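You operate a simulated robot arm through the tools that you are given. There is no shell and no other tool.

You run a simulated two-armed robot. Do the job below in one go: nothing can be reset, and whatever is moved stays where it is left.

TASK
Set the kiln as the firing card says, latch it and start it.
Fine: programme and hold time from the card; one press of start.

Only the result counts: the job must be done as asked and must still hold three seconds after the hand-in. Knocking over, shifting, dropping, spilling or breaking anything else fails it.

THE ROBOT
Two 7-joint arms with two-finger parallel grippers on one trunk that stands fixed in place. Base frame: the origin is at the foot of the trunk, x ahead of it, y to its left, z up; the work surface is at about z = 0.872. Units: m, degrees, N and s.
The left shoulder is at [0.08, 0.131, 0.947], the right one opposite. With the tool pointing down near the work surface each hand reaches from about 0.38 to 0.86 m from the base axis, measured 20 degrees to its own side. Payload 1.57 kg a hand.
The tool frame of a hand sits at the grasp point between the pads (the TCP): z along the fingers, y along the line on which they close. The tips reach 0.03 m beyond it. The gripper opens to 0.11 m. The fingers are 0.024 m wide and 0.012 m thick; the gripper's body (0.048 by 0.112 m) begins 0.078 m behind the TCP.
Orientation is told as [roll, pitch, yaw] about the base's x, y, z axes, in that order, counted from this pose: with the fingers straight down and closing along the base's y, the tool's x points along the base's -x, its y along +y and its z along -z.

THE INTERFACE
- The arms move only by the tool drive_tool. It takes "left_deltas", "right_deltas" or both (then of equal length, played together; a hand with none holds still); each is a list of rows, each an object of numbers (a shift or turn left out is 0, a gripper value left out holds the last): "dx", "dy", "dz": the shift along the tool's x, y, z in units of 100 mm (1.0 is 100 mm); "ax", "ay", "az": the turn, a rotation vector about the tool's x, y, z in units of 45 degrees (1.0 is 45 degrees). In form: [{"dx": .., "dy": .., "dz": .., "ax": .., "ay": .., "az": ..}, ...]. A call has 1 to 20 rows; each row is the pose to reach, as a shift and turn from the pose commanded when the call began, along the tool's axes at that moment. "left_jaw" and "right_jaw" are, for a hand that has rows, the finger opening in m, from 0 to 0.11, set as the call begins (left out, the last holds). A call with a number of a shift or a turn outside -1 to 1 is refused whole. Each row takes 0.2 s and may step no farther than 0.05 m and 8.6 degrees from the row before; otherwise, or with a gripper value out of range, the whole call is refused. Where a pose cannot be reached the arm comes as near as it can. A force on the tool above 40 N (or 10 N above the force at the start of the call, whichever is more), or a blocked arm, ends the call early, and 0.2 s more pass. Each finger travels about 0.108 m/s and halts on what it meets, pressing with about 21 N; the grip force reading is that of the motor and also rises with nothing between the fingers. The clock runs only during rows and for 0.2 s after the last one: add rows that repeat a pose to give the fingers time. The reply holds the time, the measured pose of the TCP, the force on the tool along the base axes, the opening and the grip force, in the units named above and with some noise, with the torque about the TCP (base axes, N m) and any sound that the robot's microphone picked up.
- Cameras (640 x 400 px; columns grow to the right, rows downward): "scene" is now at [-0.0493, -0.0207, 1.4339]; the picture's right is [-0.24, -0.97, 0.00], its down [-0.43, 0.10, -0.90] and it looks along [0.87, -0.21, -0.44] (base axes); focal length 263 px, centre (320, 200). "left" rides on the left gripper at [0.07, -0.016, -0.141] in its tool frame; the picture's right is [0.23, 0.97, 0.00], its down [-0.86, 0.20, -0.48] and it looks along [-0.47, 0.11, 0.88] (tool axes); focal length 222 px, centre (320, 200). "right" rides on the right gripper at [0.07, 0.016, -0.141] in its tool frame; the picture's right is [-0.23, 0.97, 0.00], its down [-0.86, -0.20, -0.48] and it looks along [-0.47, -0.11, 0.88] (tool axes); focal length 222 px, centre (320, 200). There is no depth. A picture from a camera that has moved, and an enlarged one, comes with that camera's place and axes in the base frame and with its lens.
- grab_frame(camera): a new picture of that camera. The clock stands still meanwhile.
- turn_head(pan, tilt): turns the head with the scene camera to pan (to the left, within 109 degrees either way) and tilt (down, from -29 to 69), counted from straight ahead of the robot. It gives what a move gives.
- enlarge(camera, box): a new picture of the part [left, top, right, bottom] of that camera's present view, enlarged. The clock stands still meanwhile.
- job_done(): hands the job in; it is judged then, once.

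Nothing tells you positions but the pictures and the camera data. Unless the task says otherwise, let go and move clear before handing in.

The tools are called as a command line: name --argument value ..., lists and objects as JSON in quotes. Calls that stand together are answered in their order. drive_tool: Moves the arms, as the interface text tells. Its arguments: {"type":"object","properties":{"left_deltas":{"type":"array","items":{"type":"object","properties":{"dx":{"type":"number"},"dy":{"type":"number"},"dz":{"type":"number"},"ax":{"type":"number"},"ay":{"type":"number"},"az":{"type":"number"}}}},"left_jaw":{"type":"number"},"right_deltas":{"type":"array","items":{"type":"object","properties":{"dx":{"type":"number"},"dy":{"type":"number"},"dz":{"type":"number"},"ax":{"type":"number"},"ay":{"type":"number"},"az":{"type":"number"}}}},"right_jaw":{"type":"number"}},"required":[]} The other tools are called the same way: turn_head (pan, tilt) turns the head that bears the scene camera; grab_frame (camera) takes a picture; enlarge (camera, box) takes an enlarged picture of a part of a camera's view; job_done () hands the job in.

At the start:

```text
time_s: 0.0
left_ee_pos: [0.4919, 0.1413, 1.2369]
left_ee_rot: [0.0, 0.0, 0.0]
left_ft_force: [-0.5, -0.2, -0.4]
left_torque: [0.03, 0.02, -0.02]
left_grip_width: 0.1103
left_finger_force: 0.0
right_ee_pos: [0.4556, -0.2348, 1.2255]
right_ee_rot: [0.1, -0.1, 0.0]
right_ft_force: [-0.2, 0.9, -0.1]
right_torque: [0.01, -0.01, -0.01]
right_grip_width: 0.11
right_finger_force: 0.1
head pan, tilt (commanded): [-13.7, 26.2]
```

scene: 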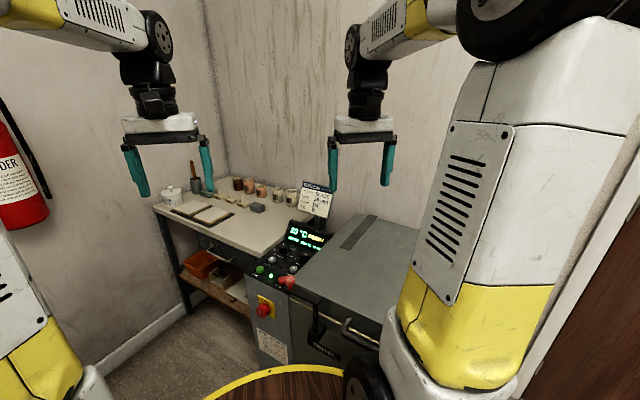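
right: 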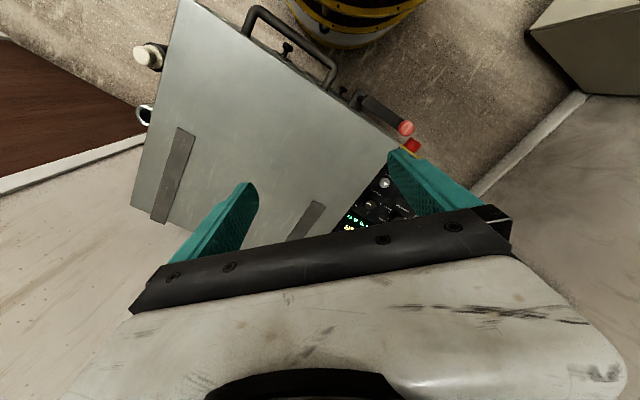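
left: 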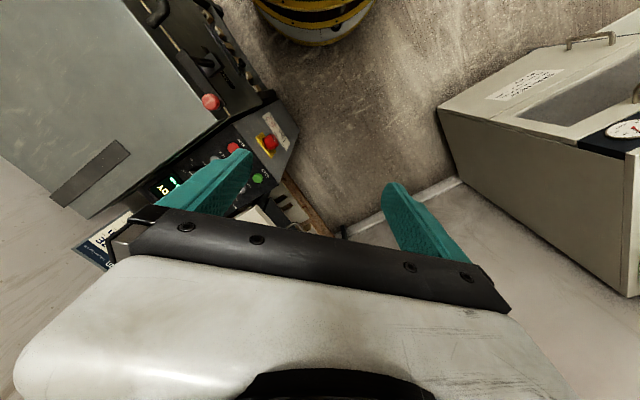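

I see a top-loading kiln with a control panel on its left side, a firing card standing behind the panel, and a lid with a handle and a red-knobbed lever. I'll look closer at the card and the panel first.

enlarge --camera "scene" --box '[285, 170, 345, 230]'

enlarge --camera "scene" --box '[240, 215, 340, 300]'

enlarge --camera "scene" --box '[240, 260, 400, 380]'

enlarge --camera "left" --box '[120, 80, 320, 260]'

enlarge --camera "right" --box '[300, 60, 460, 240]'

```text
6.67 times, centred on (315, 200) of scene
camera zoom: at [-0.0493, -0.0207, 1.4339], right [-0.24, -0.97, 0.0], down [-0.43, 0.1, -0.9], along [0.87, -0.21, -0.44], focal length 1751 px, centre (353, 200)
```

zoom: 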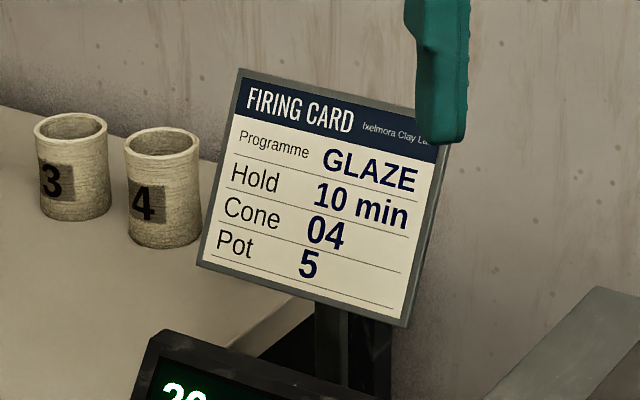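

```text
4.71 times, centred on (290, 258) of scene
camera zoom: at [-0.0493, -0.0207, 1.4339], right [-0.24, -0.97, 0.0], down [-0.43, 0.1, -0.9], along [0.87, -0.21, -0.44], focal length 1236 px, centre (461, -71)
```

zoom: 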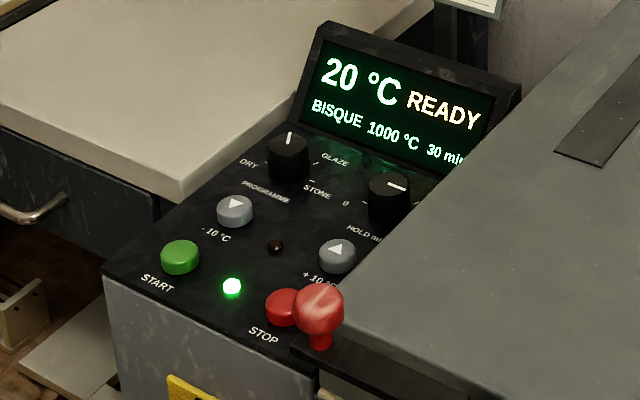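

```text
3.33 times, centred on (320, 320) of scene
camera zoom: at [-0.0493, -0.0207, 1.4339], right [-0.24, -0.97, 0.0], down [-0.43, 0.1, -0.9], along [0.87, -0.21, -0.44], focal length 875 px, centre (320, -200)
```

zoom: 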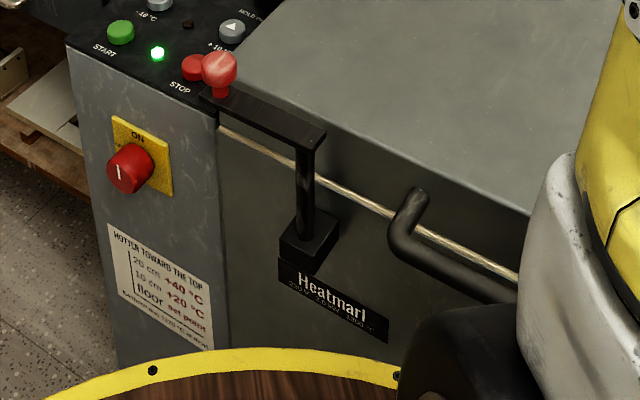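

```text
2.22 times, centred on (220, 170) of left
camera zoom: at [0.4214, 0.1257, 1.3794], right [-0.23, 0.97, 0.0], down [0.86, 0.2, 0.48], along [0.47, 0.11, -0.88], focal length 494 px, centre (542, 267)
```

zoom: 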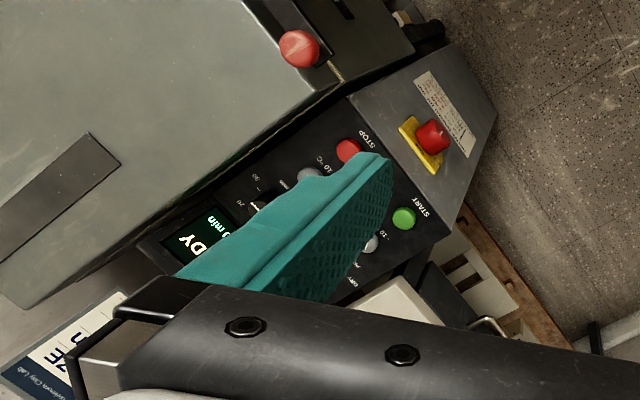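

```text
2.22 times, centred on (380, 150) of right
camera zoom: at [0.3852, -0.2192, 1.3662], right [0.23, 0.97, 0.0], down [0.86, -0.2, 0.48], along [0.47, -0.11, -0.88], focal length 494 px, centre (187, 311)
```

zoom: 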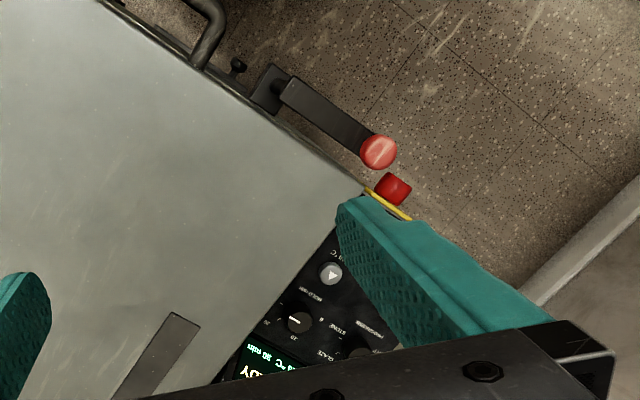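

The card reads GLAZE, hold 10 min; the display shows BISQUE 1000 °C 30 min. I'll turn the head to look more squarely at the panel, lever and lid before moving.

turn_head --pan -10 --tilt 45

```text
time_s: 0.8
left_ee_pos: [0.4929, 0.1413, 1.237]
left_ee_rot: [-0.1, 0.1, 0.0]
left_ft_force: [0.7, -0.3, -0.2]
left_torque: [0.01, -0.02, 0.0]
left_grip_width: 0.1099
left_finger_force: 0.1
right_ee_pos: [0.4543, -0.2356, 1.226]
right_ee_rot: [0.1, 0.0, 0.0]
right_ft_force: [0.2, 0.3, 0.5]
right_torque: [0.0, 0.05, 0.0]
right_grip_width: 0.1098
right_finger_force: 0.0
head pan, tilt (commanded): [-10.0, 45.0]
```

The head now looks further down; I'll take a new scene picture and a close-up of the panel.

grab_frame --camera "scene"

enlarge --camera "scene" --box '[240, 100, 370, 180]'

enlarge --camera "scene" --box '[240, 150, 400, 290]'

```text
taken
camera scene: at [-0.0584, -0.0131, 1.4053], right [-0.17, -0.98, 0.0], down [-0.7, 0.12, -0.71], along [0.7, -0.12, -0.71], focal length 263 px, centre (320, 200)
```

scene: 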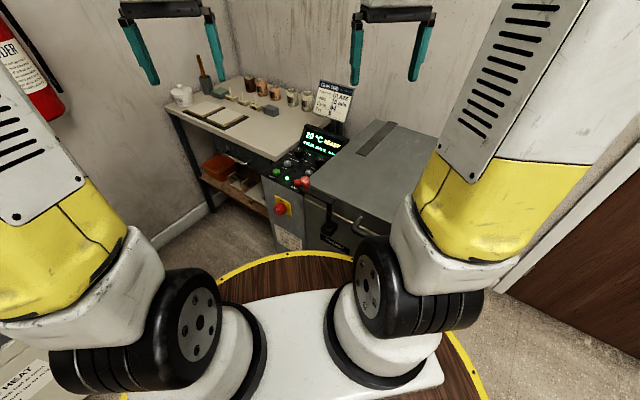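

```text
4.92 times, centred on (305, 140) of scene
camera zoom: at [-0.0584, -0.0131, 1.4053], right [-0.17, -0.98, 0.0], down [-0.7, 0.12, -0.71], along [0.7, -0.12, -0.71], focal length 1293 px, centre (394, 495)
```

zoom: 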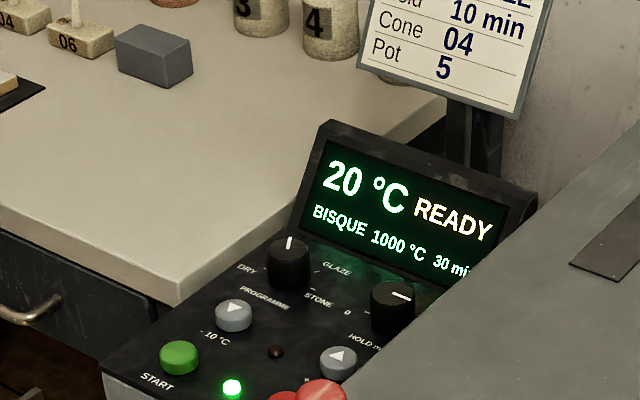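

```text
2.86 times, centred on (320, 220) of scene
camera zoom: at [-0.0584, -0.0131, 1.4053], right [-0.17, -0.98, 0.0], down [-0.7, 0.12, -0.71], along [0.7, -0.12, -0.71], focal length 750 px, centre (320, 143)
```

zoom: 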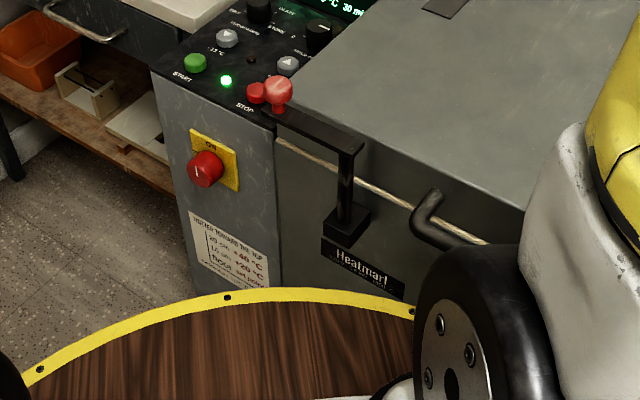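

The panel sits on the kiln's left side at z ≈ 0.80, the latch arm with its red knob lies along the front edge at z ≈ 0.91. I'll move the right hand out of the way and bring the left hand over the panel for a closer look.

drive_tool --left_deltas '[{"dx": -0.1, "dy": -0.4, "dz": 0.2}, {"dx": -0.2, "dy": -0.8, "dz": 0.4}, {"dx": -0.2, "dy": -1.0, "dz": 0.6}]' --right_deltas '[{"dy": -0.4}, {"dy": -0.8}, {"dy": -1.0}]'

```text
time_s: 1.6
left_ee_pos: [0.5118, 0.0422, 1.1753]
left_ee_rot: [-0.1, 0.0, 0.0]
left_ft_force: [0.4, 0.2, 0.4]
left_torque: [-0.02, -0.03, 0.0]
left_grip_width: 0.1098
left_finger_force: 0.1
right_ee_pos: [0.4542, -0.3363, 1.2246]
right_ee_rot: [0.0, 0.0, 0.0]
right_ft_force: [-1.1, 0.2, 1.8]
right_torque: [-0.05, -0.02, 0.02]
right_grip_width: 0.1101
right_finger_force: 0.1
head pan, tilt (commanded): [-10.0, 45.0]
```

The hands moved as asked. I'll bring the left hand further over and take its picture.

drive_tool --left_deltas '[{"dy": -0.4}, {"dy": -0.8}, {"dy": -1.0}]'

grab_frame --camera "left"

grab_frame --camera "scene"

grab_frame --camera "right"

```text
time_s: 2.4
left_ee_pos: [0.512, -0.0582, 1.1741]
left_ee_rot: [0.1, -0.1, 0.0]
left_ft_force: [-0.3, 1.0, 0.2]
left_torque: [-0.03, -0.01, 0.01]
left_grip_width: 0.1101
left_finger_force: 0.1
right_ee_pos: [0.4558, -0.3371, 1.2246]
right_ee_rot: [0.1, 0.0, 0.0]
right_ft_force: [-0.3, -0.1, -1.1]
right_torque: [0.0, 0.01, -0.01]
right_grip_width: 0.11
right_finger_force: 0.0
head pan, tilt (commanded): [-10.0, 45.0]
```

```text
taken
camera left: at [0.4414, -0.0746, 1.3175], right [-0.23, 0.97, 0.0], down [0.86, 0.2, 0.48], along [0.47, 0.11, -0.88], focal length 222 px, centre (320, 200)
```

left: 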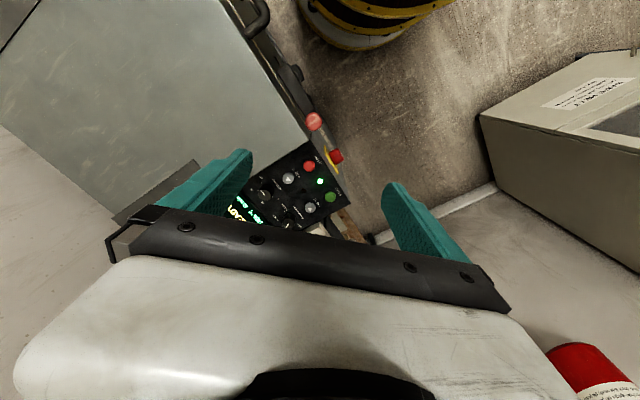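

```text
taken
camera scene: at [-0.0585, -0.013, 1.4052], right [-0.17, -0.98, 0.0], down [-0.7, 0.12, -0.71], along [0.7, -0.12, -0.71], focal length 263 px, centre (320, 200)
```

scene: 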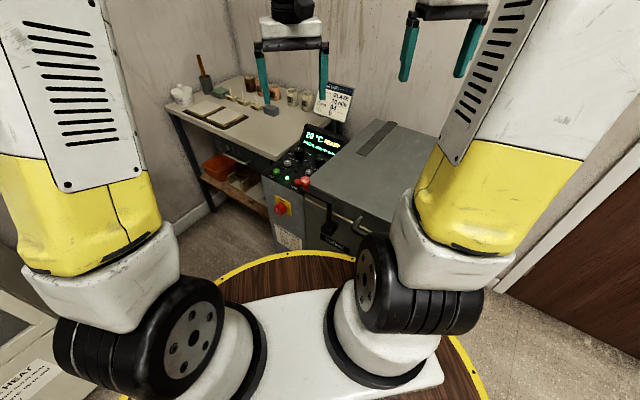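

```text
taken
camera right: at [0.3853, -0.3207, 1.3658], right [0.23, 0.97, 0.0], down [0.86, -0.2, 0.48], along [0.47, -0.11, -0.88], focal length 222 px, centre (320, 200)
```

right: 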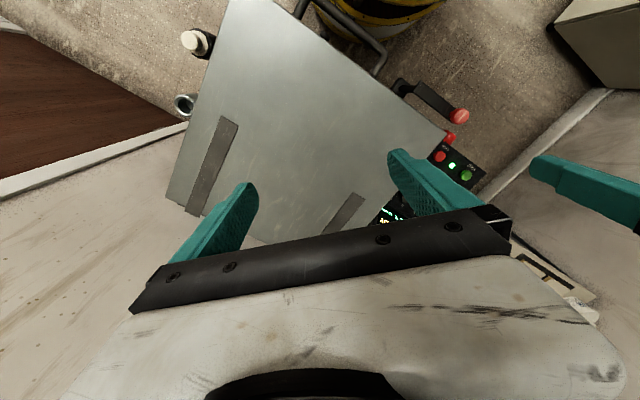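

enlarge --camera "left" --box '[220, 100, 380, 240]'

enlarge --camera "right" --box '[330, 50, 510, 240]'

enlarge --camera "right" --box '[160, 0, 400, 150]'

```text
2.86 times, centred on (300, 170) of left
camera zoom: at [0.4414, -0.0746, 1.3175], right [-0.23, 0.97, 0.0], down [0.86, 0.2, 0.48], along [0.47, 0.11, -0.88], focal length 635 px, centre (377, 286)
```

zoom: 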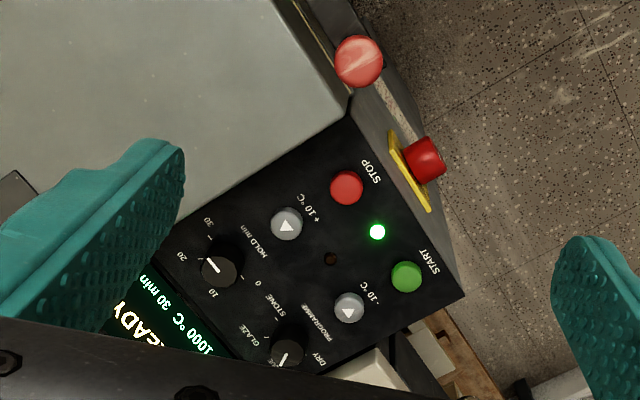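

```text
2.11 times, centred on (420, 145) of right
camera zoom: at [0.3853, -0.3207, 1.3658], right [0.23, 0.97, 0.0], down [0.86, -0.2, 0.48], along [0.47, -0.11, -0.88], focal length 468 px, centre (110, 316)
```

zoom: 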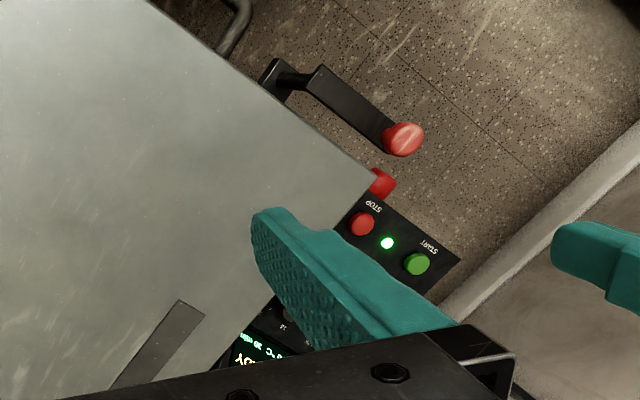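

```text
2.67 times, centred on (280, 75) of right
camera zoom: at [0.3853, -0.3207, 1.3658], right [0.23, 0.97, 0.0], down [0.86, -0.2, 0.48], along [0.47, -0.11, -0.88], focal length 592 px, centre (427, 533)
```

zoom: 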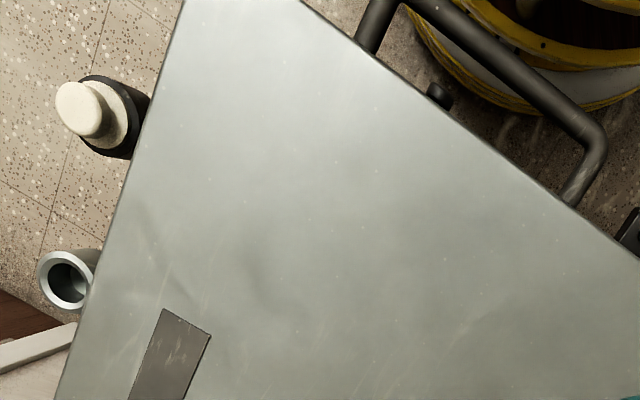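

The panel is turned about 49° to the base: hold knob near (0.714, -0.148), programme knob near (0.782, -0.079), start near (0.70, 0.01). The right arm reaches these more easily, so I'll pull the left hand back and bring the right one over.

drive_tool --left_deltas '[{"dx": 0.1, "dy": 0.4}, {"dx": 0.3, "dy": 0.8}, {"dx": 0.5, "dy": 1.0}]'

drive_tool --left_deltas '[{"dy": 0.4}, {"dy": 0.8}, {"dy": 1.0}]' --right_deltas '[{"dx": -0.2, "dy": 0.4, "dz": 0.1}, {"dx": -0.5, "dy": 0.7, "dz": 0.3}, {"dx": -0.8, "dy": 1.0, "dz": 0.5}]'

drive_tool --left_deltas '[{"dy": 0.3}, {"dy": 0.6}, {"dy": 0.6}, {"dy": 0.6}]' --right_deltas '[{"dx": -0.2, "dy": 0.3, "dz": 0.3}, {"dx": -0.4, "dy": 0.6, "dz": 0.6}, {"dx": -0.6, "dy": 0.9, "dz": 0.8}, {"dx": -0.75, "dy": 1.0, "dz": 1.0}]'

grab_frame --camera "right"

grab_frame --camera "scene"

```text
time_s: 3.2
left_ee_pos: [0.4604, 0.0408, 1.1748]
left_ee_rot: [0.0, 0.0, 0.1]
left_ft_force: [1.0, -1.2, -0.2]
left_torque: [0.02, 0.01, -0.01]
left_grip_width: 0.1098
left_finger_force: 0.0
right_ee_pos: [0.454, -0.3384, 1.2245]
right_ee_rot: [0.0, -0.1, 0.0]
right_ft_force: [0.3, -0.5, 0.4]
right_torque: [0.03, 0.03, 0.04]
right_grip_width: 0.11
right_finger_force: 0.2
head pan, tilt (commanded): [-10.0, 45.0]
```

```text
time_s: 4.0
left_ee_pos: [0.4617, 0.1406, 1.1757]
left_ee_rot: [0.0, 0.0, -0.1]
left_ft_force: [-0.4, -0.3, 0.4]
left_torque: [0.0, -0.02, 0.04]
left_grip_width: 0.1099
left_finger_force: 0.1
right_ee_pos: [0.5341, -0.2357, 1.173]
right_ee_rot: [0.0, 0.0, -0.1]
right_ft_force: [-0.7, -1.1, -0.1]
right_torque: [0.02, -0.06, -0.01]
right_grip_width: 0.1101
right_finger_force: 0.1
head pan, tilt (commanded): [-10.0, 45.0]
```

```text
time_s: 5.0
left_ee_pos: [0.4615, 0.2025, 1.1774]
left_ee_rot: [0.0, 0.0, 0.0]
left_ft_force: [-1.1, 0.7, 0.0]
left_torque: [0.02, -0.03, 0.01]
left_grip_width: 0.1101
left_finger_force: 0.0
right_ee_pos: [0.609, -0.1355, 1.0755]
right_ee_rot: [0.0, 0.0, 0.1]
right_ft_force: [-0.8, -0.4, -0.3]
right_torque: [0.03, -0.03, -0.01]
right_grip_width: 0.1101
right_finger_force: 0.0
head pan, tilt (commanded): [-10.0, 45.0]
```

```text
taken
camera right: at [0.5396, -0.1189, 1.2166], right [0.23, 0.97, 0.0], down [0.85, -0.2, 0.48], along [0.47, -0.11, -0.88], focal length 222 px, centre (320, 200)
```

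right: 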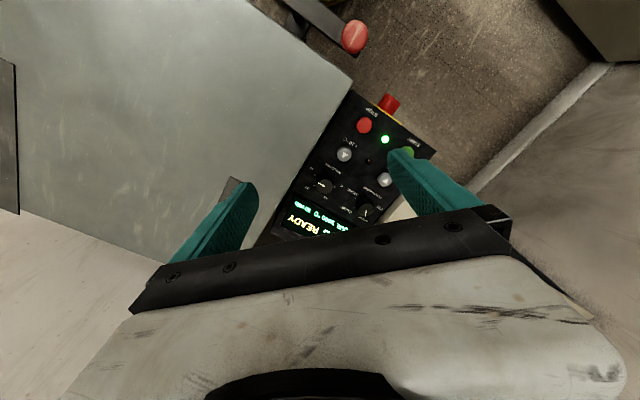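

```text
taken
camera scene: at [-0.0586, -0.0132, 1.4052], right [-0.17, -0.98, 0.0], down [-0.7, 0.12, -0.71], along [0.7, -0.12, -0.71], focal length 263 px, centre (320, 200)
```

scene: 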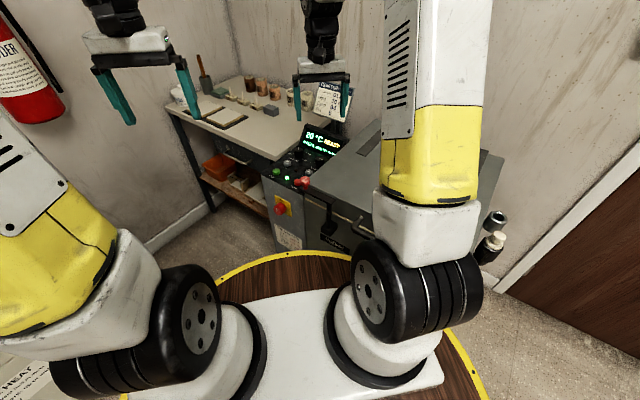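

enlarge --camera "right" --box '[260, 80, 440, 240]'

enlarge --camera "right" --box '[280, 150, 400, 240]'

```text
2.50 times, centred on (350, 160) of right
camera zoom: at [0.5396, -0.1189, 1.2166], right [0.23, 0.97, 0.0], down [0.85, -0.2, 0.48], along [0.47, -0.11, -0.88], focal length 555 px, centre (245, 300)
```

zoom: 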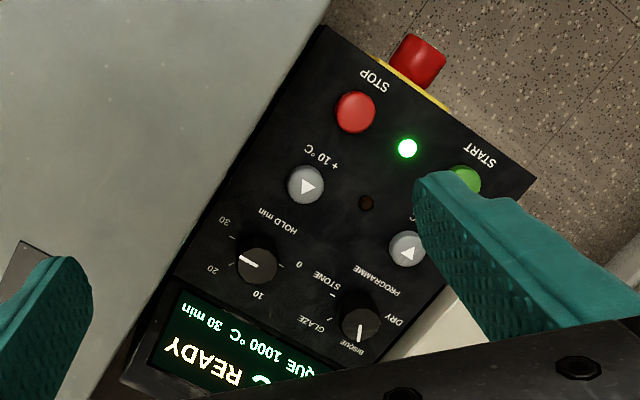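

```text
4.44 times, centred on (340, 195) of right
camera zoom: at [0.5396, -0.1189, 1.2166], right [0.23, 0.97, 0.0], down [0.85, -0.2, 0.48], along [0.47, -0.11, -0.88], focal length 987 px, centre (231, 222)
```

zoom: 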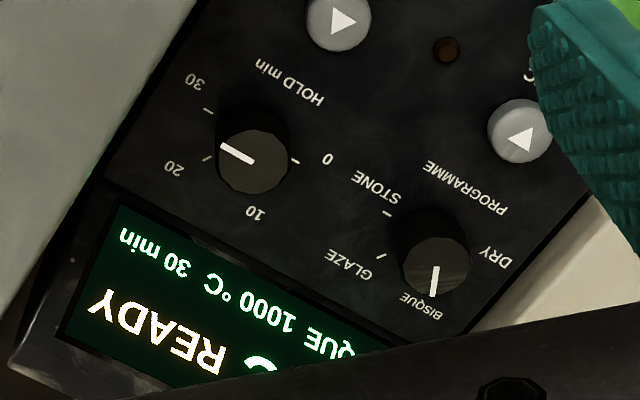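

The card wants GLAZE and 10 min. On the panel the hold pointer is at 30 (must turn 120° counter-clockwise, seen from above) and the programme pointer is at BISQUE (must turn 60° clockwise). I'll bring the right hand above the hold knob, yawed so its fingers clear the lid.

drive_tool --right_deltas '[{"dx": -0.25, "dy": -0.04, "dz": 0.2, "az": -0.1}, {"dx": -0.5, "dy": -0.08, "dz": 0.4, "az": -0.21}, {"dx": -0.75, "dy": -0.12, "dz": 0.6, "az": -0.32}, {"dx": -1.0, "dy": -0.155, "dz": 0.8, "az": -0.422}, {"dx": -1.0, "dy": -0.155, "dz": 0.8, "az": -0.422}]' --right_jaw 0.056

grab_frame --camera "right"

grab_frame --camera "scene"

```text
time_s: 6.2
left_ee_pos: [0.462, 0.2032, 1.1761]
left_ee_rot: [0.1, 0.0, 0.1]
left_ft_force: [0.4, -0.1, -0.3]
left_torque: [-0.01, -0.01, 0.01]
left_grip_width: 0.1099
left_finger_force: 0.1
right_ee_pos: [0.7107, -0.1515, 0.9921]
right_ee_rot: [0.1, 0.1, 18.9]
right_ft_force: [0.5, -0.3, 0.5]
right_torque: [-0.02, 0.02, -0.02]
right_grip_width: 0.0559
right_finger_force: 0.1
head pan, tilt (commanded): [-10.0, 45.0]
```

```text
taken
camera right: at [0.6394, -0.1579, 1.1327], right [-0.1, 0.99, 0.0], down [0.87, 0.09, 0.48], along [0.48, 0.05, -0.88], focal length 222 px, centre (320, 200)
```

right: 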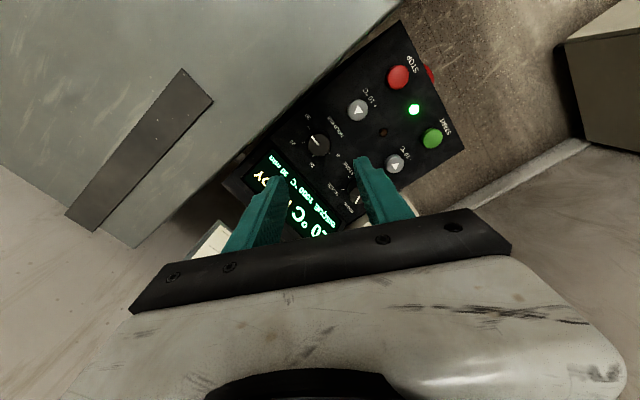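

```text
taken
camera scene: at [-0.0583, -0.0131, 1.4052], right [-0.17, -0.98, 0.0], down [-0.7, 0.12, -0.71], along [0.7, -0.12, -0.71], focal length 263 px, centre (320, 200)
```

scene: 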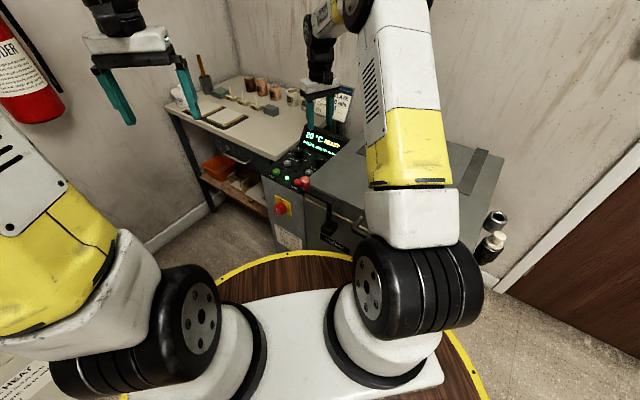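

enlarge --camera "right" --box '[240, 90, 400, 210]'

```text
3.33 times, centred on (320, 150) of right
camera zoom: at [0.6394, -0.1579, 1.1327], right [-0.1, 0.99, 0.0], down [0.87, 0.09, 0.48], along [0.48, 0.05, -0.88], focal length 740 px, centre (320, 367)
```

zoom: 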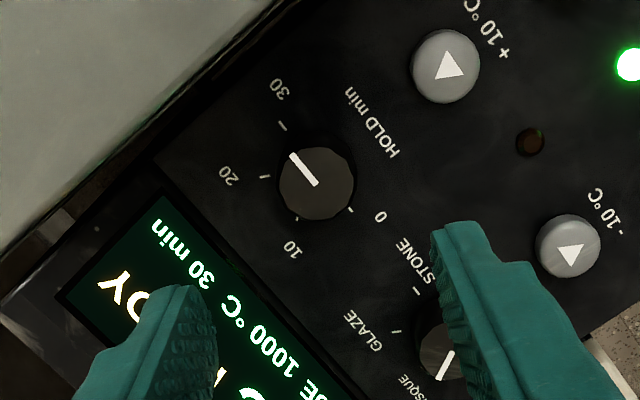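

The hold knob's top is at about (0.7225, -0.1506, 0.82), slightly ahead of the TCP. I'll correct sideways and come down 10 cm, then check again.

drive_tool --right_deltas '[{"dx": -0.115, "dy": -0.029, "dz": 0.3}, {"dx": -0.115, "dy": -0.029, "dz": 0.65}, {"dx": -0.115, "dy": -0.029, "dz": 1.0}, {"dx": -0.115, "dy": -0.029, "dz": 1.0}]'

enlarge --camera "right" --box '[220, 90, 420, 240]'

enlarge --camera "scene" --box '[250, 90, 400, 190]'

```text
time_s: 7.2
left_ee_pos: [0.4622, 0.2025, 1.1762]
left_ee_rot: [0.0, -0.1, 0.0]
left_ft_force: [0.2, -0.2, 0.8]
left_torque: [-0.01, -0.01, 0.0]
left_grip_width: 0.11
left_finger_force: 0.1
right_ee_pos: [0.7222, -0.1516, 0.8938]
right_ee_rot: [0.0, -0.1, 19.1]
right_ft_force: [-1.1, -0.2, 0.8]
right_torque: [-0.03, -0.01, -0.02]
right_grip_width: 0.0558
right_finger_force: 0.1
head pan, tilt (commanded): [-10.0, 45.0]
```

```text
2.67 times, centred on (320, 165) of right
camera zoom: at [0.6506, -0.1591, 1.034], right [-0.1, 0.99, 0.0], down [0.87, 0.09, 0.48], along [0.48, 0.05, -0.88], focal length 592 px, centre (320, 293)
```

zoom: 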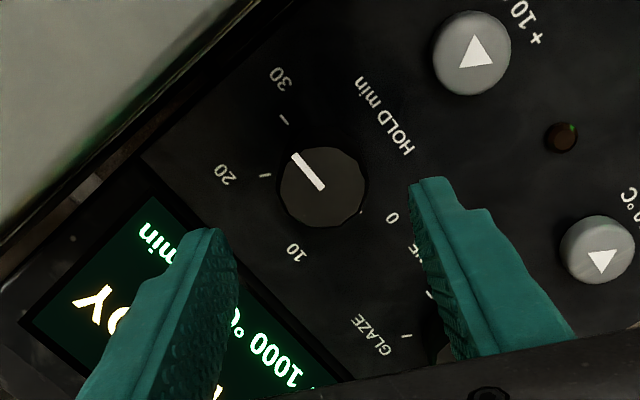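

```text
4.00 times, centred on (325, 140) of scene
camera zoom: at [-0.0583, -0.0131, 1.4052], right [-0.17, -0.98, 0.0], down [-0.7, 0.12, -0.71], along [0.7, -0.12, -0.71], focal length 1050 px, centre (300, 440)
```

zoom: 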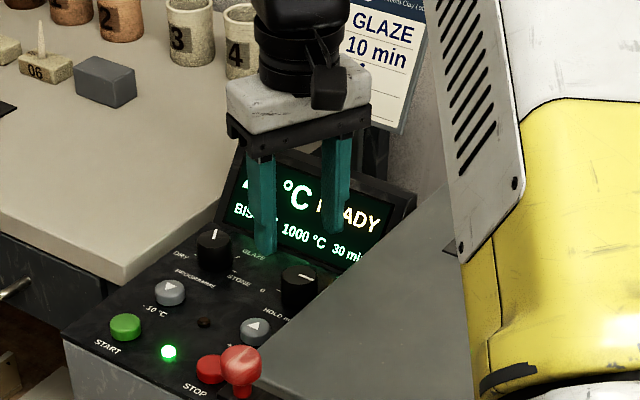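

The knob is centred between the fingers. I'll go down so the tips are just above the panel face.

drive_tool --right_deltas '[{"dz": 0.2}, {"dz": 0.4}, {"dz": 0.5}, {"dz": 0.55}, {"dz": 0.55}]'

enlarge --camera "right" --box '[220, 90, 420, 240]'

enlarge --camera "scene" --box '[250, 90, 400, 190]'

```text
time_s: 8.4
left_ee_pos: [0.4618, 0.2029, 1.1761]
left_ee_rot: [-0.1, 0.0, 0.0]
left_ft_force: [0.5, -0.6, -0.1]
left_torque: [0.01, -0.01, 0.02]
left_grip_width: 0.1103
left_finger_force: 0.0
right_ee_pos: [0.7214, -0.1495, 0.8391]
right_ee_rot: [0.1, 0.1, 19.1]
right_ft_force: [0.4, -0.3, -0.5]
right_torque: [0.01, 0.0, 0.02]
right_grip_width: 0.056
right_finger_force: 0.1
head pan, tilt (commanded): [-10.0, 45.0]
```

```text
2.67 times, centred on (320, 165) of right
camera zoom: at [0.6505, -0.157, 0.9805], right [-0.1, 0.99, 0.0], down [0.87, 0.09, 0.48], along [0.48, 0.05, -0.88], focal length 592 px, centre (320, 293)
```

zoom: 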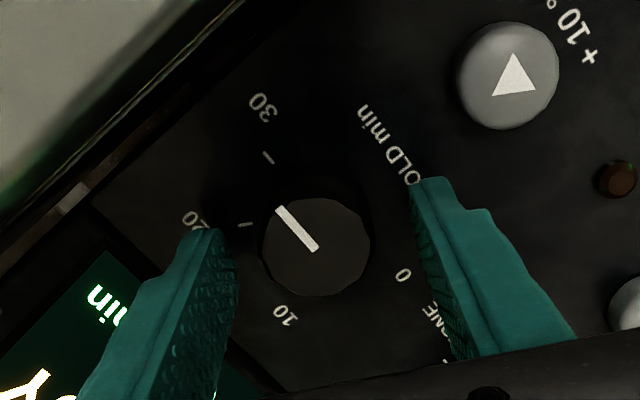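

```text
4.00 times, centred on (325, 140) of scene
camera zoom: at [-0.0583, -0.0131, 1.4052], right [-0.17, -0.98, 0.0], down [-0.7, 0.12, -0.71], along [0.7, -0.12, -0.71], focal length 1050 px, centre (300, 440)
```

zoom: 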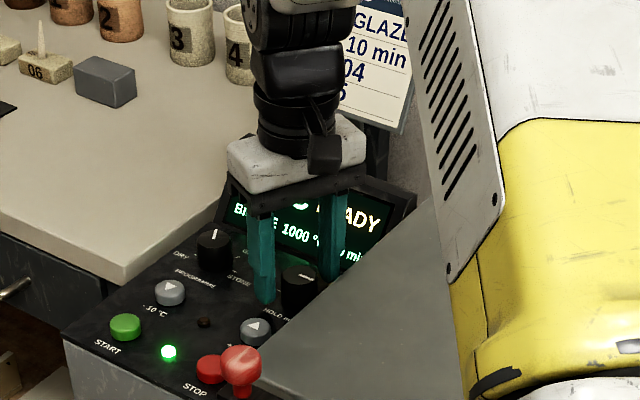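

The fingers straddle the hold knob. I'll close on it and feel the readings before turning.

drive_tool --right_deltas '[{}, {}, {}]' --right_jaw 0.02

enlarge --camera "right" --box '[220, 90, 420, 240]'

```text
time_s: 9.2
left_ee_pos: [0.4618, 0.2017, 1.1761]
left_ee_rot: [0.0, 0.0, -0.1]
left_ft_force: [-0.8, 0.5, 0.8]
left_torque: [0.01, 0.01, 0.0]
left_grip_width: 0.1099
left_finger_force: 0.0
right_ee_pos: [0.7228, -0.1506, 0.8398]
right_ee_rot: [0.1, 0.0, 19.0]
right_ft_force: [1.9, -3.1, -2.3]
right_torque: [-0.1, -0.33, 0.03]
right_grip_width: 0.0323
right_finger_force: 40.7
head pan, tilt (commanded): [-10.0, 45.0]
```

```text
2.67 times, centred on (320, 165) of right
camera zoom: at [0.6507, -0.1574, 0.9805], right [-0.1, 0.99, 0.0], down [0.87, 0.09, 0.48], along [0.48, 0.05, -0.88], focal length 592 px, centre (320, 293)
```

zoom: 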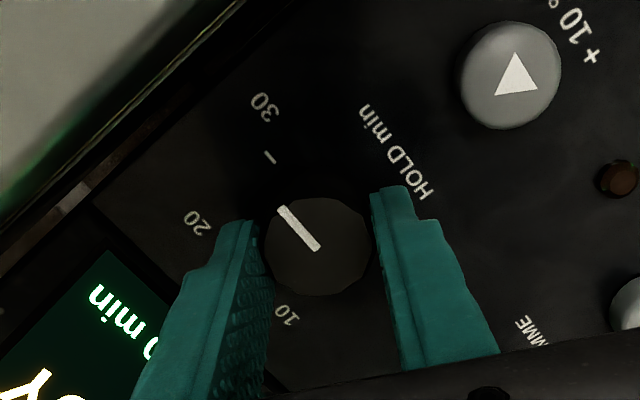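

The knob (32 mm across) is gripped with little side force. I'll turn it counter-clockwise by 45° first.

drive_tool --right_deltas '[{"az": -0.167}, {"az": -0.333}, {"az": -0.5}, {"az": -0.667}, {"az": -0.833}, {"az": -1.0}]'

enlarge --camera "right" --box '[220, 90, 420, 240]'

enlarge --camera "scene" --box '[250, 90, 400, 190]'

```text
time_s: 10.6
left_ee_pos: [0.462, 0.2028, 1.1773]
left_ee_rot: [0.0, -0.1, 0.1]
left_ft_force: [-0.3, -0.3, -0.3]
left_torque: [-0.01, -0.01, 0.01]
left_grip_width: 0.1098
left_finger_force: 0.2
right_ee_pos: [0.7196, -0.1486, 0.8401]
right_ee_rot: [0.4, 0.0, 64.1]
right_ft_force: [-10.1, 3.5, -7.2]
right_torque: [0.27, 0.3, 0.0]
right_grip_width: 0.0325
right_finger_force: 40.5
head pan, tilt (commanded): [-10.0, 45.0]
```

```text
2.67 times, centred on (320, 165) of right
camera zoom: at [0.6763, -0.2045, 0.9808], right [-0.78, 0.63, 0.0], down [0.55, 0.68, 0.48], along [0.3, 0.37, -0.88], focal length 592 px, centre (320, 293)
```

zoom: 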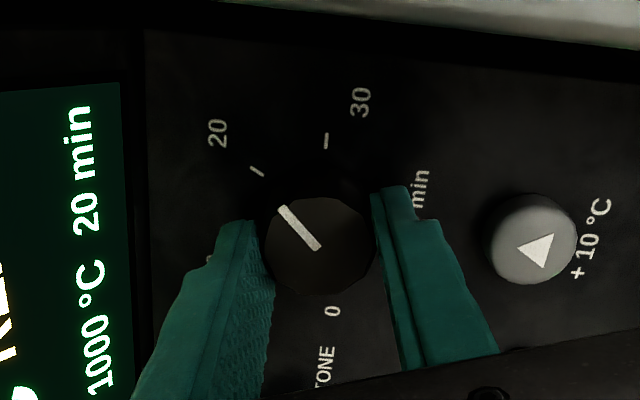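

```text
4.00 times, centred on (325, 140) of scene
camera zoom: at [-0.0585, -0.013, 1.4052], right [-0.17, -0.98, 0.0], down [-0.7, 0.12, -0.71], along [0.7, -0.12, -0.71], focal length 1050 px, centre (300, 440)
```

zoom: 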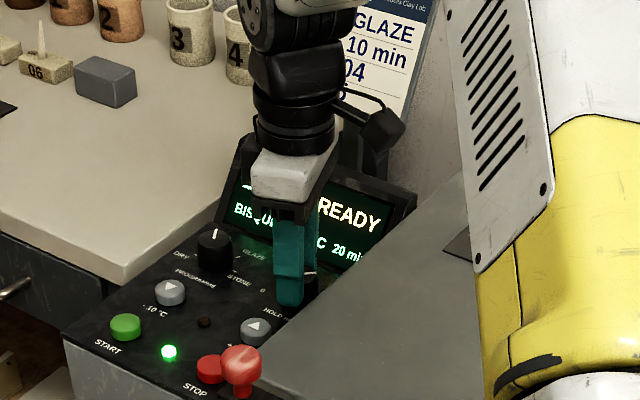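

The turn works: the display now reads 20 min. I'll ease the small side load and continue another 45°.

drive_tool --right_deltas '[{"dy": 0.02, "az": -0.167}, {"dy": 0.02, "az": -0.333}, {"dy": 0.02, "az": -0.5}, {"dy": 0.02, "az": -0.667}, {"dy": 0.02, "az": -0.833}, {"dy": 0.02, "az": -1.0}]'

enlarge --camera "right" --box '[220, 90, 420, 240]'

enlarge --camera "scene" --box '[250, 90, 400, 190]'

```text
time_s: 12.0
left_ee_pos: [0.4617, 0.202, 1.1768]
left_ee_rot: [0.0, 0.0, 0.1]
left_ft_force: [0.3, 0.1, -0.1]
left_torque: [-0.01, 0.02, -0.03]
left_grip_width: 0.1103
left_finger_force: 0.0
right_ee_pos: [0.7187, -0.1477, 0.8402]
right_ee_rot: [0.1, 0.0, 109.1]
right_ft_force: [-15.2, 8.3, -7.4]
right_torque: [-0.16, 0.28, -0.03]
right_grip_width: 0.0324
right_finger_force: 40.7
head pan, tilt (commanded): [-10.0, 45.0]
```

```text
2.67 times, centred on (320, 165) of right
camera zoom: at [0.7264, -0.2199, 0.9808], right [-0.99, -0.1, 0.0], down [-0.09, 0.87, 0.48], along [-0.05, 0.48, -0.88], focal length 592 px, centre (320, 293)
```

zoom: 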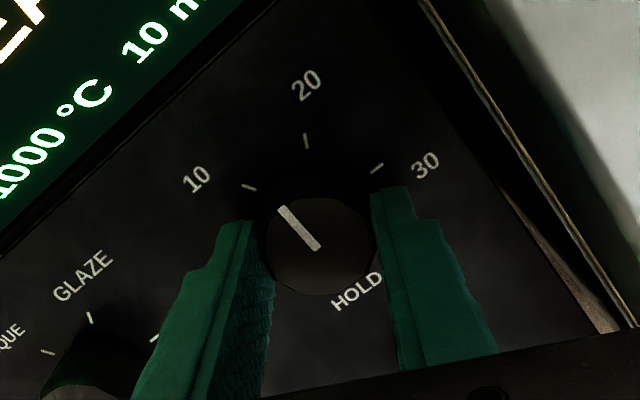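

```text
4.00 times, centred on (325, 140) of scene
camera zoom: at [-0.0587, -0.0128, 1.4052], right [-0.17, -0.98, 0.0], down [-0.7, 0.12, -0.71], along [0.7, -0.12, -0.71], focal length 1050 px, centre (300, 440)
```

zoom: 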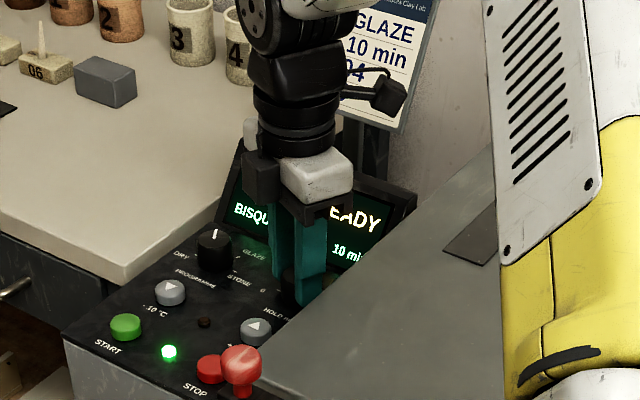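

The display already reads 10 min, but the pointer is only midway to the 10 mark, so I'll turn the last 30° to sit it squarely on 10.

drive_tool --right_deltas '[{"dx": -0.01, "dy": 0.01, "az": -0.167}, {"dx": -0.015, "dy": 0.014, "az": -0.333}, {"dx": -0.015, "dy": 0.014, "az": -0.5}, {"dx": -0.015, "dy": 0.014, "az": -0.667}, {"dx": -0.015, "dy": 0.014, "az": -0.667}]'

enlarge --camera "right" --box '[220, 90, 420, 240]'

enlarge --camera "scene" --box '[250, 90, 400, 190]'

```text
time_s: 13.2
left_ee_pos: [0.4614, 0.2016, 1.1764]
left_ee_rot: [-0.1, 0.0, 0.0]
left_ft_force: [0.6, 0.0, -0.3]
left_torque: [-0.02, 0.01, 0.0]
left_grip_width: 0.1102
left_finger_force: 0.1
right_ee_pos: [0.7184, -0.1486, 0.8401]
right_ee_rot: [0.2, -0.1, 139.0]
right_ft_force: [-17.7, 0.1, -8.5]
right_torque: [-0.31, 0.31, -0.05]
right_grip_width: 0.0323
right_finger_force: 40.7
head pan, tilt (commanded): [-10.0, 45.0]
```

```text
2.67 times, centred on (320, 165) of right
camera zoom: at [0.7599, -0.2072, 0.981], right [-0.81, -0.59, 0.0], down [-0.51, 0.71, 0.48], along [-0.28, 0.39, -0.88], focal length 592 px, centre (320, 293)
```

zoom: 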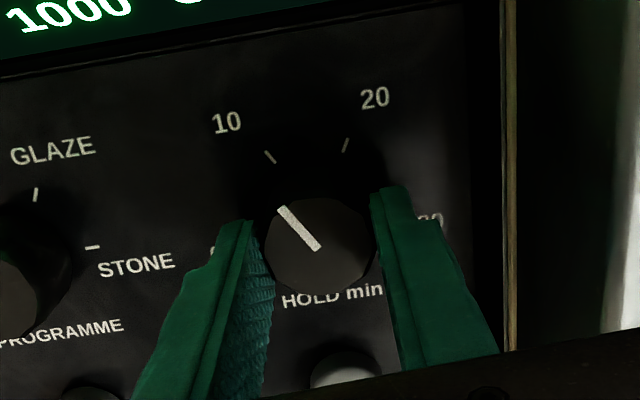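

```text
4.00 times, centred on (325, 140) of scene
camera zoom: at [-0.0588, -0.0132, 1.4052], right [-0.17, -0.98, 0.0], down [-0.7, 0.12, -0.71], along [0.7, -0.12, -0.71], focal length 1050 px, centre (300, 440)
```

zoom: 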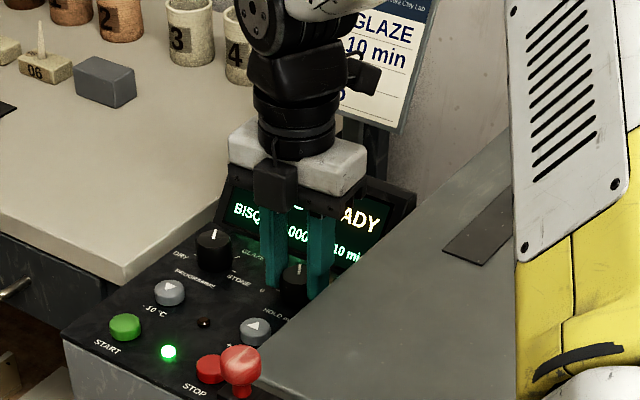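

The pointer now sits on 10 and the display agrees. I'll open just a little (the lid side is close), then lift clear.

drive_tool --right_deltas '[{}, {}]' --right_jaw 0.046

enlarge --camera "right" --box '[220, 90, 420, 240]'

```text
time_s: 13.8
left_ee_pos: [0.4626, 0.2037, 1.1762]
left_ee_rot: [0.0, -0.1, 0.0]
left_ft_force: [0.2, 0.2, 0.3]
left_torque: [0.01, -0.01, -0.01]
left_grip_width: 0.11
left_finger_force: 0.2
right_ee_pos: [0.7199, -0.1479, 0.8411]
right_ee_rot: [0.0, 0.2, 139.1]
right_ft_force: [-1.2, 0.0, -0.6]
right_torque: [0.02, 0.0, -0.02]
right_grip_width: 0.0459
right_finger_force: 0.1
head pan, tilt (commanded): [-10.0, 45.0]
```

```text
2.67 times, centred on (320, 165) of right
camera zoom: at [0.7611, -0.2064, 0.9818], right [-0.81, -0.59, 0.0], down [-0.52, 0.71, 0.48], along [-0.28, 0.39, -0.88], focal length 592 px, centre (320, 293)
```

zoom: 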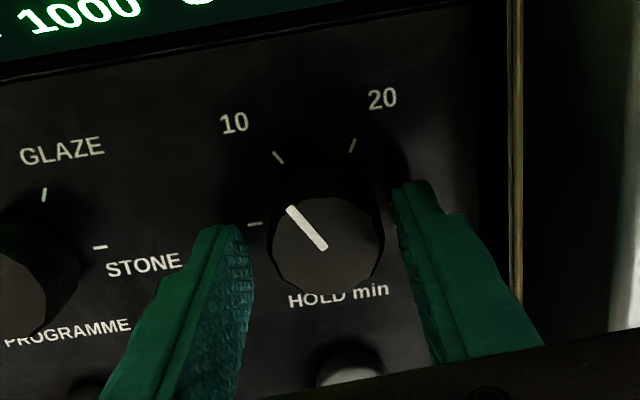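

Released cleanly and the knob stays on 10. Lifting straight up.

drive_tool --right_deltas '[{"dz": -0.2}, {"dz": -0.5}, {"dz": -0.8}, {"dz": -1.0}, {"dz": -1.0}]'

enlarge --camera "right" --box '[160, 40, 480, 240]'

enlarge --camera "scene" --box '[250, 90, 400, 190]'

```text
time_s: 15.0
left_ee_pos: [0.4611, 0.2019, 1.1766]
left_ee_rot: [0.0, 0.0, 0.0]
left_ft_force: [0.3, 0.4, 0.3]
left_torque: [0.03, 0.03, 0.0]
left_grip_width: 0.1098
left_finger_force: 0.0
right_ee_pos: [0.7182, -0.1462, 0.9405]
right_ee_rot: [0.0, -0.1, 139.0]
right_ft_force: [-0.4, -0.1, 0.4]
right_torque: [-0.01, -0.03, 0.0]
right_grip_width: 0.0461
right_finger_force: 0.1
head pan, tilt (commanded): [-10.0, 45.0]
```

```text
2.00 times, centred on (320, 140) of right
camera zoom: at [0.7608, -0.2048, 1.0812], right [-0.81, -0.59, 0.0], down [-0.51, 0.71, 0.48], along [-0.28, 0.39, -0.88], focal length 444 px, centre (320, 320)
```

zoom: 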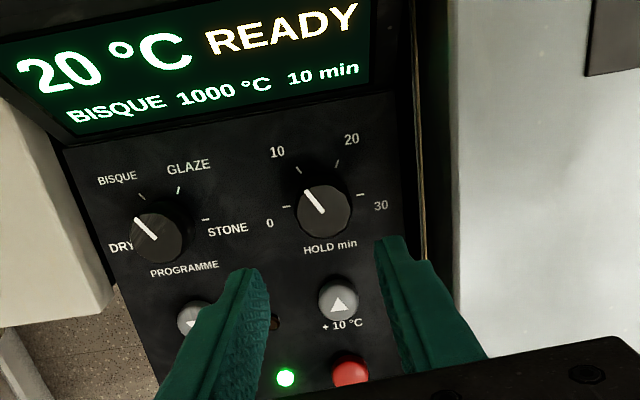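

```text
4.00 times, centred on (325, 140) of scene
camera zoom: at [-0.0583, -0.0131, 1.4052], right [-0.17, -0.98, 0.0], down [-0.7, 0.12, -0.71], along [0.7, -0.12, -0.71], focal length 1050 px, centre (300, 440)
```

zoom: 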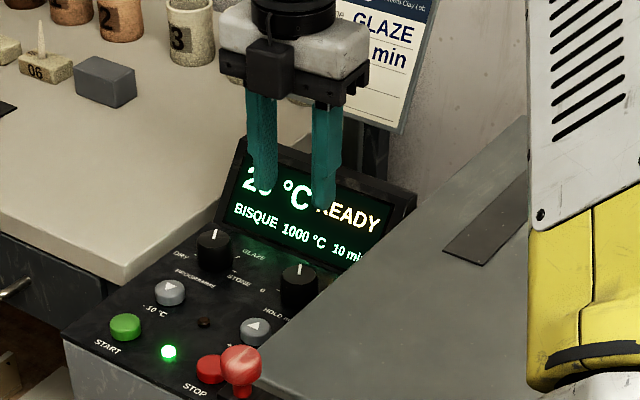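

Display now shows 10 min. Next I'll move over the programme knob (about (0.79, -0.08)), yawing so the fingers will lie along the panel's long axis.

drive_tool --right_deltas '[{"dx": 0.015, "dy": -0.16, "dz": -0.1, "az": 0.167}, {"dx": 0.03, "dy": -0.32, "dz": -0.2, "az": 0.333}, {"dx": 0.045, "dy": -0.48, "dz": -0.2, "az": 0.5}, {"dx": 0.06, "dy": -0.65, "dz": -0.2, "az": 0.667}, {"dx": 0.075, "dy": -0.81, "dz": -0.2, "az": 0.833}, {"dx": 0.089, "dy": -0.972, "dz": -0.2, "az": 1.0}]'

drive_tool --right_deltas '[{"az": 0.167}, {"az": 0.333}, {"az": 0.333}]' --right_jaw 0.056

enlarge --camera "right" --box '[160, 40, 480, 240]'

enlarge --camera "scene" --box '[240, 70, 400, 190]'

```text
time_s: 16.4
left_ee_pos: [0.4625, 0.2016, 1.1769]
left_ee_rot: [0.0, 0.0, 0.1]
left_ft_force: [-0.5, 0.1, -0.4]
left_torque: [0.04, 0.03, 0.02]
left_grip_width: 0.1098
left_finger_force: 0.1
right_ee_pos: [0.7867, -0.0834, 0.9603]
right_ee_rot: [-0.1, 0.0, 93.8]
right_ft_force: [-0.5, -0.2, 0.4]
right_torque: [0.0, -0.01, 0.0]
right_grip_width: 0.0459
right_finger_force: 0.0
head pan, tilt (commanded): [-10.0, 45.0]
```

```text
time_s: 17.2
left_ee_pos: [0.4623, 0.2018, 1.1761]
left_ee_rot: [0.0, -0.1, 0.0]
left_ft_force: [0.1, 0.0, 0.3]
left_torque: [-0.02, 0.01, 0.01]
left_grip_width: 0.1099
left_finger_force: 0.0
right_ee_pos: [0.7879, -0.0816, 0.9609]
right_ee_rot: [0.0, -0.1, 78.9]
right_ft_force: [-0.4, -0.3, 0.2]
right_torque: [0.02, -0.02, 0.01]
right_grip_width: 0.0559
right_finger_force: 0.0
head pan, tilt (commanded): [-10.0, 45.0]
```

```text
2.00 times, centred on (320, 140) of right
camera zoom: at [0.7593, -0.147, 1.1021], right [-0.91, 0.41, 0.0], down [0.36, 0.8, 0.48], along [0.2, 0.44, -0.88], focal length 444 px, centre (320, 320)
```

zoom: 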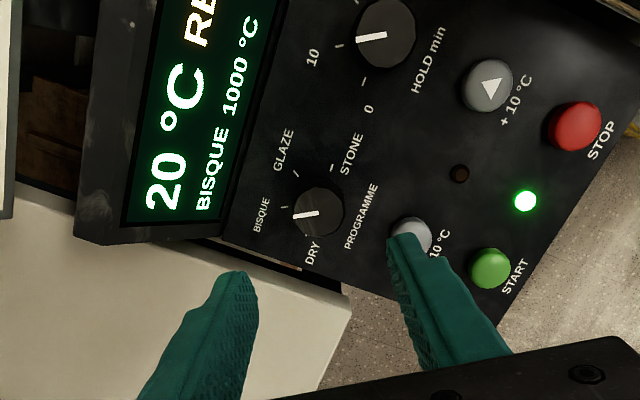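

```text
3.33 times, centred on (320, 130) of scene
camera zoom: at [-0.0583, -0.0131, 1.4052], right [-0.17, -0.98, 0.0], down [-0.7, 0.12, -0.71], along [0.7, -0.12, -0.71], focal length 875 px, centre (320, 433)
```

zoom: 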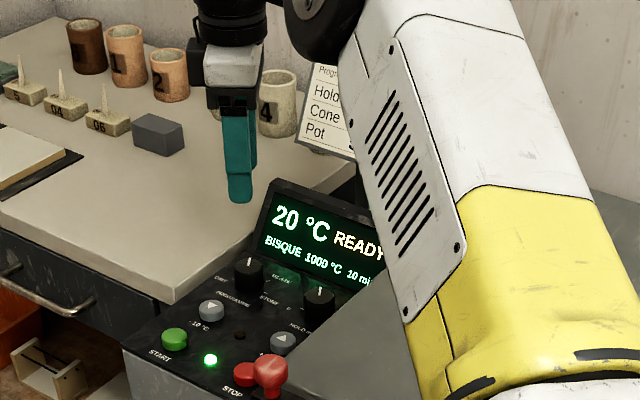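

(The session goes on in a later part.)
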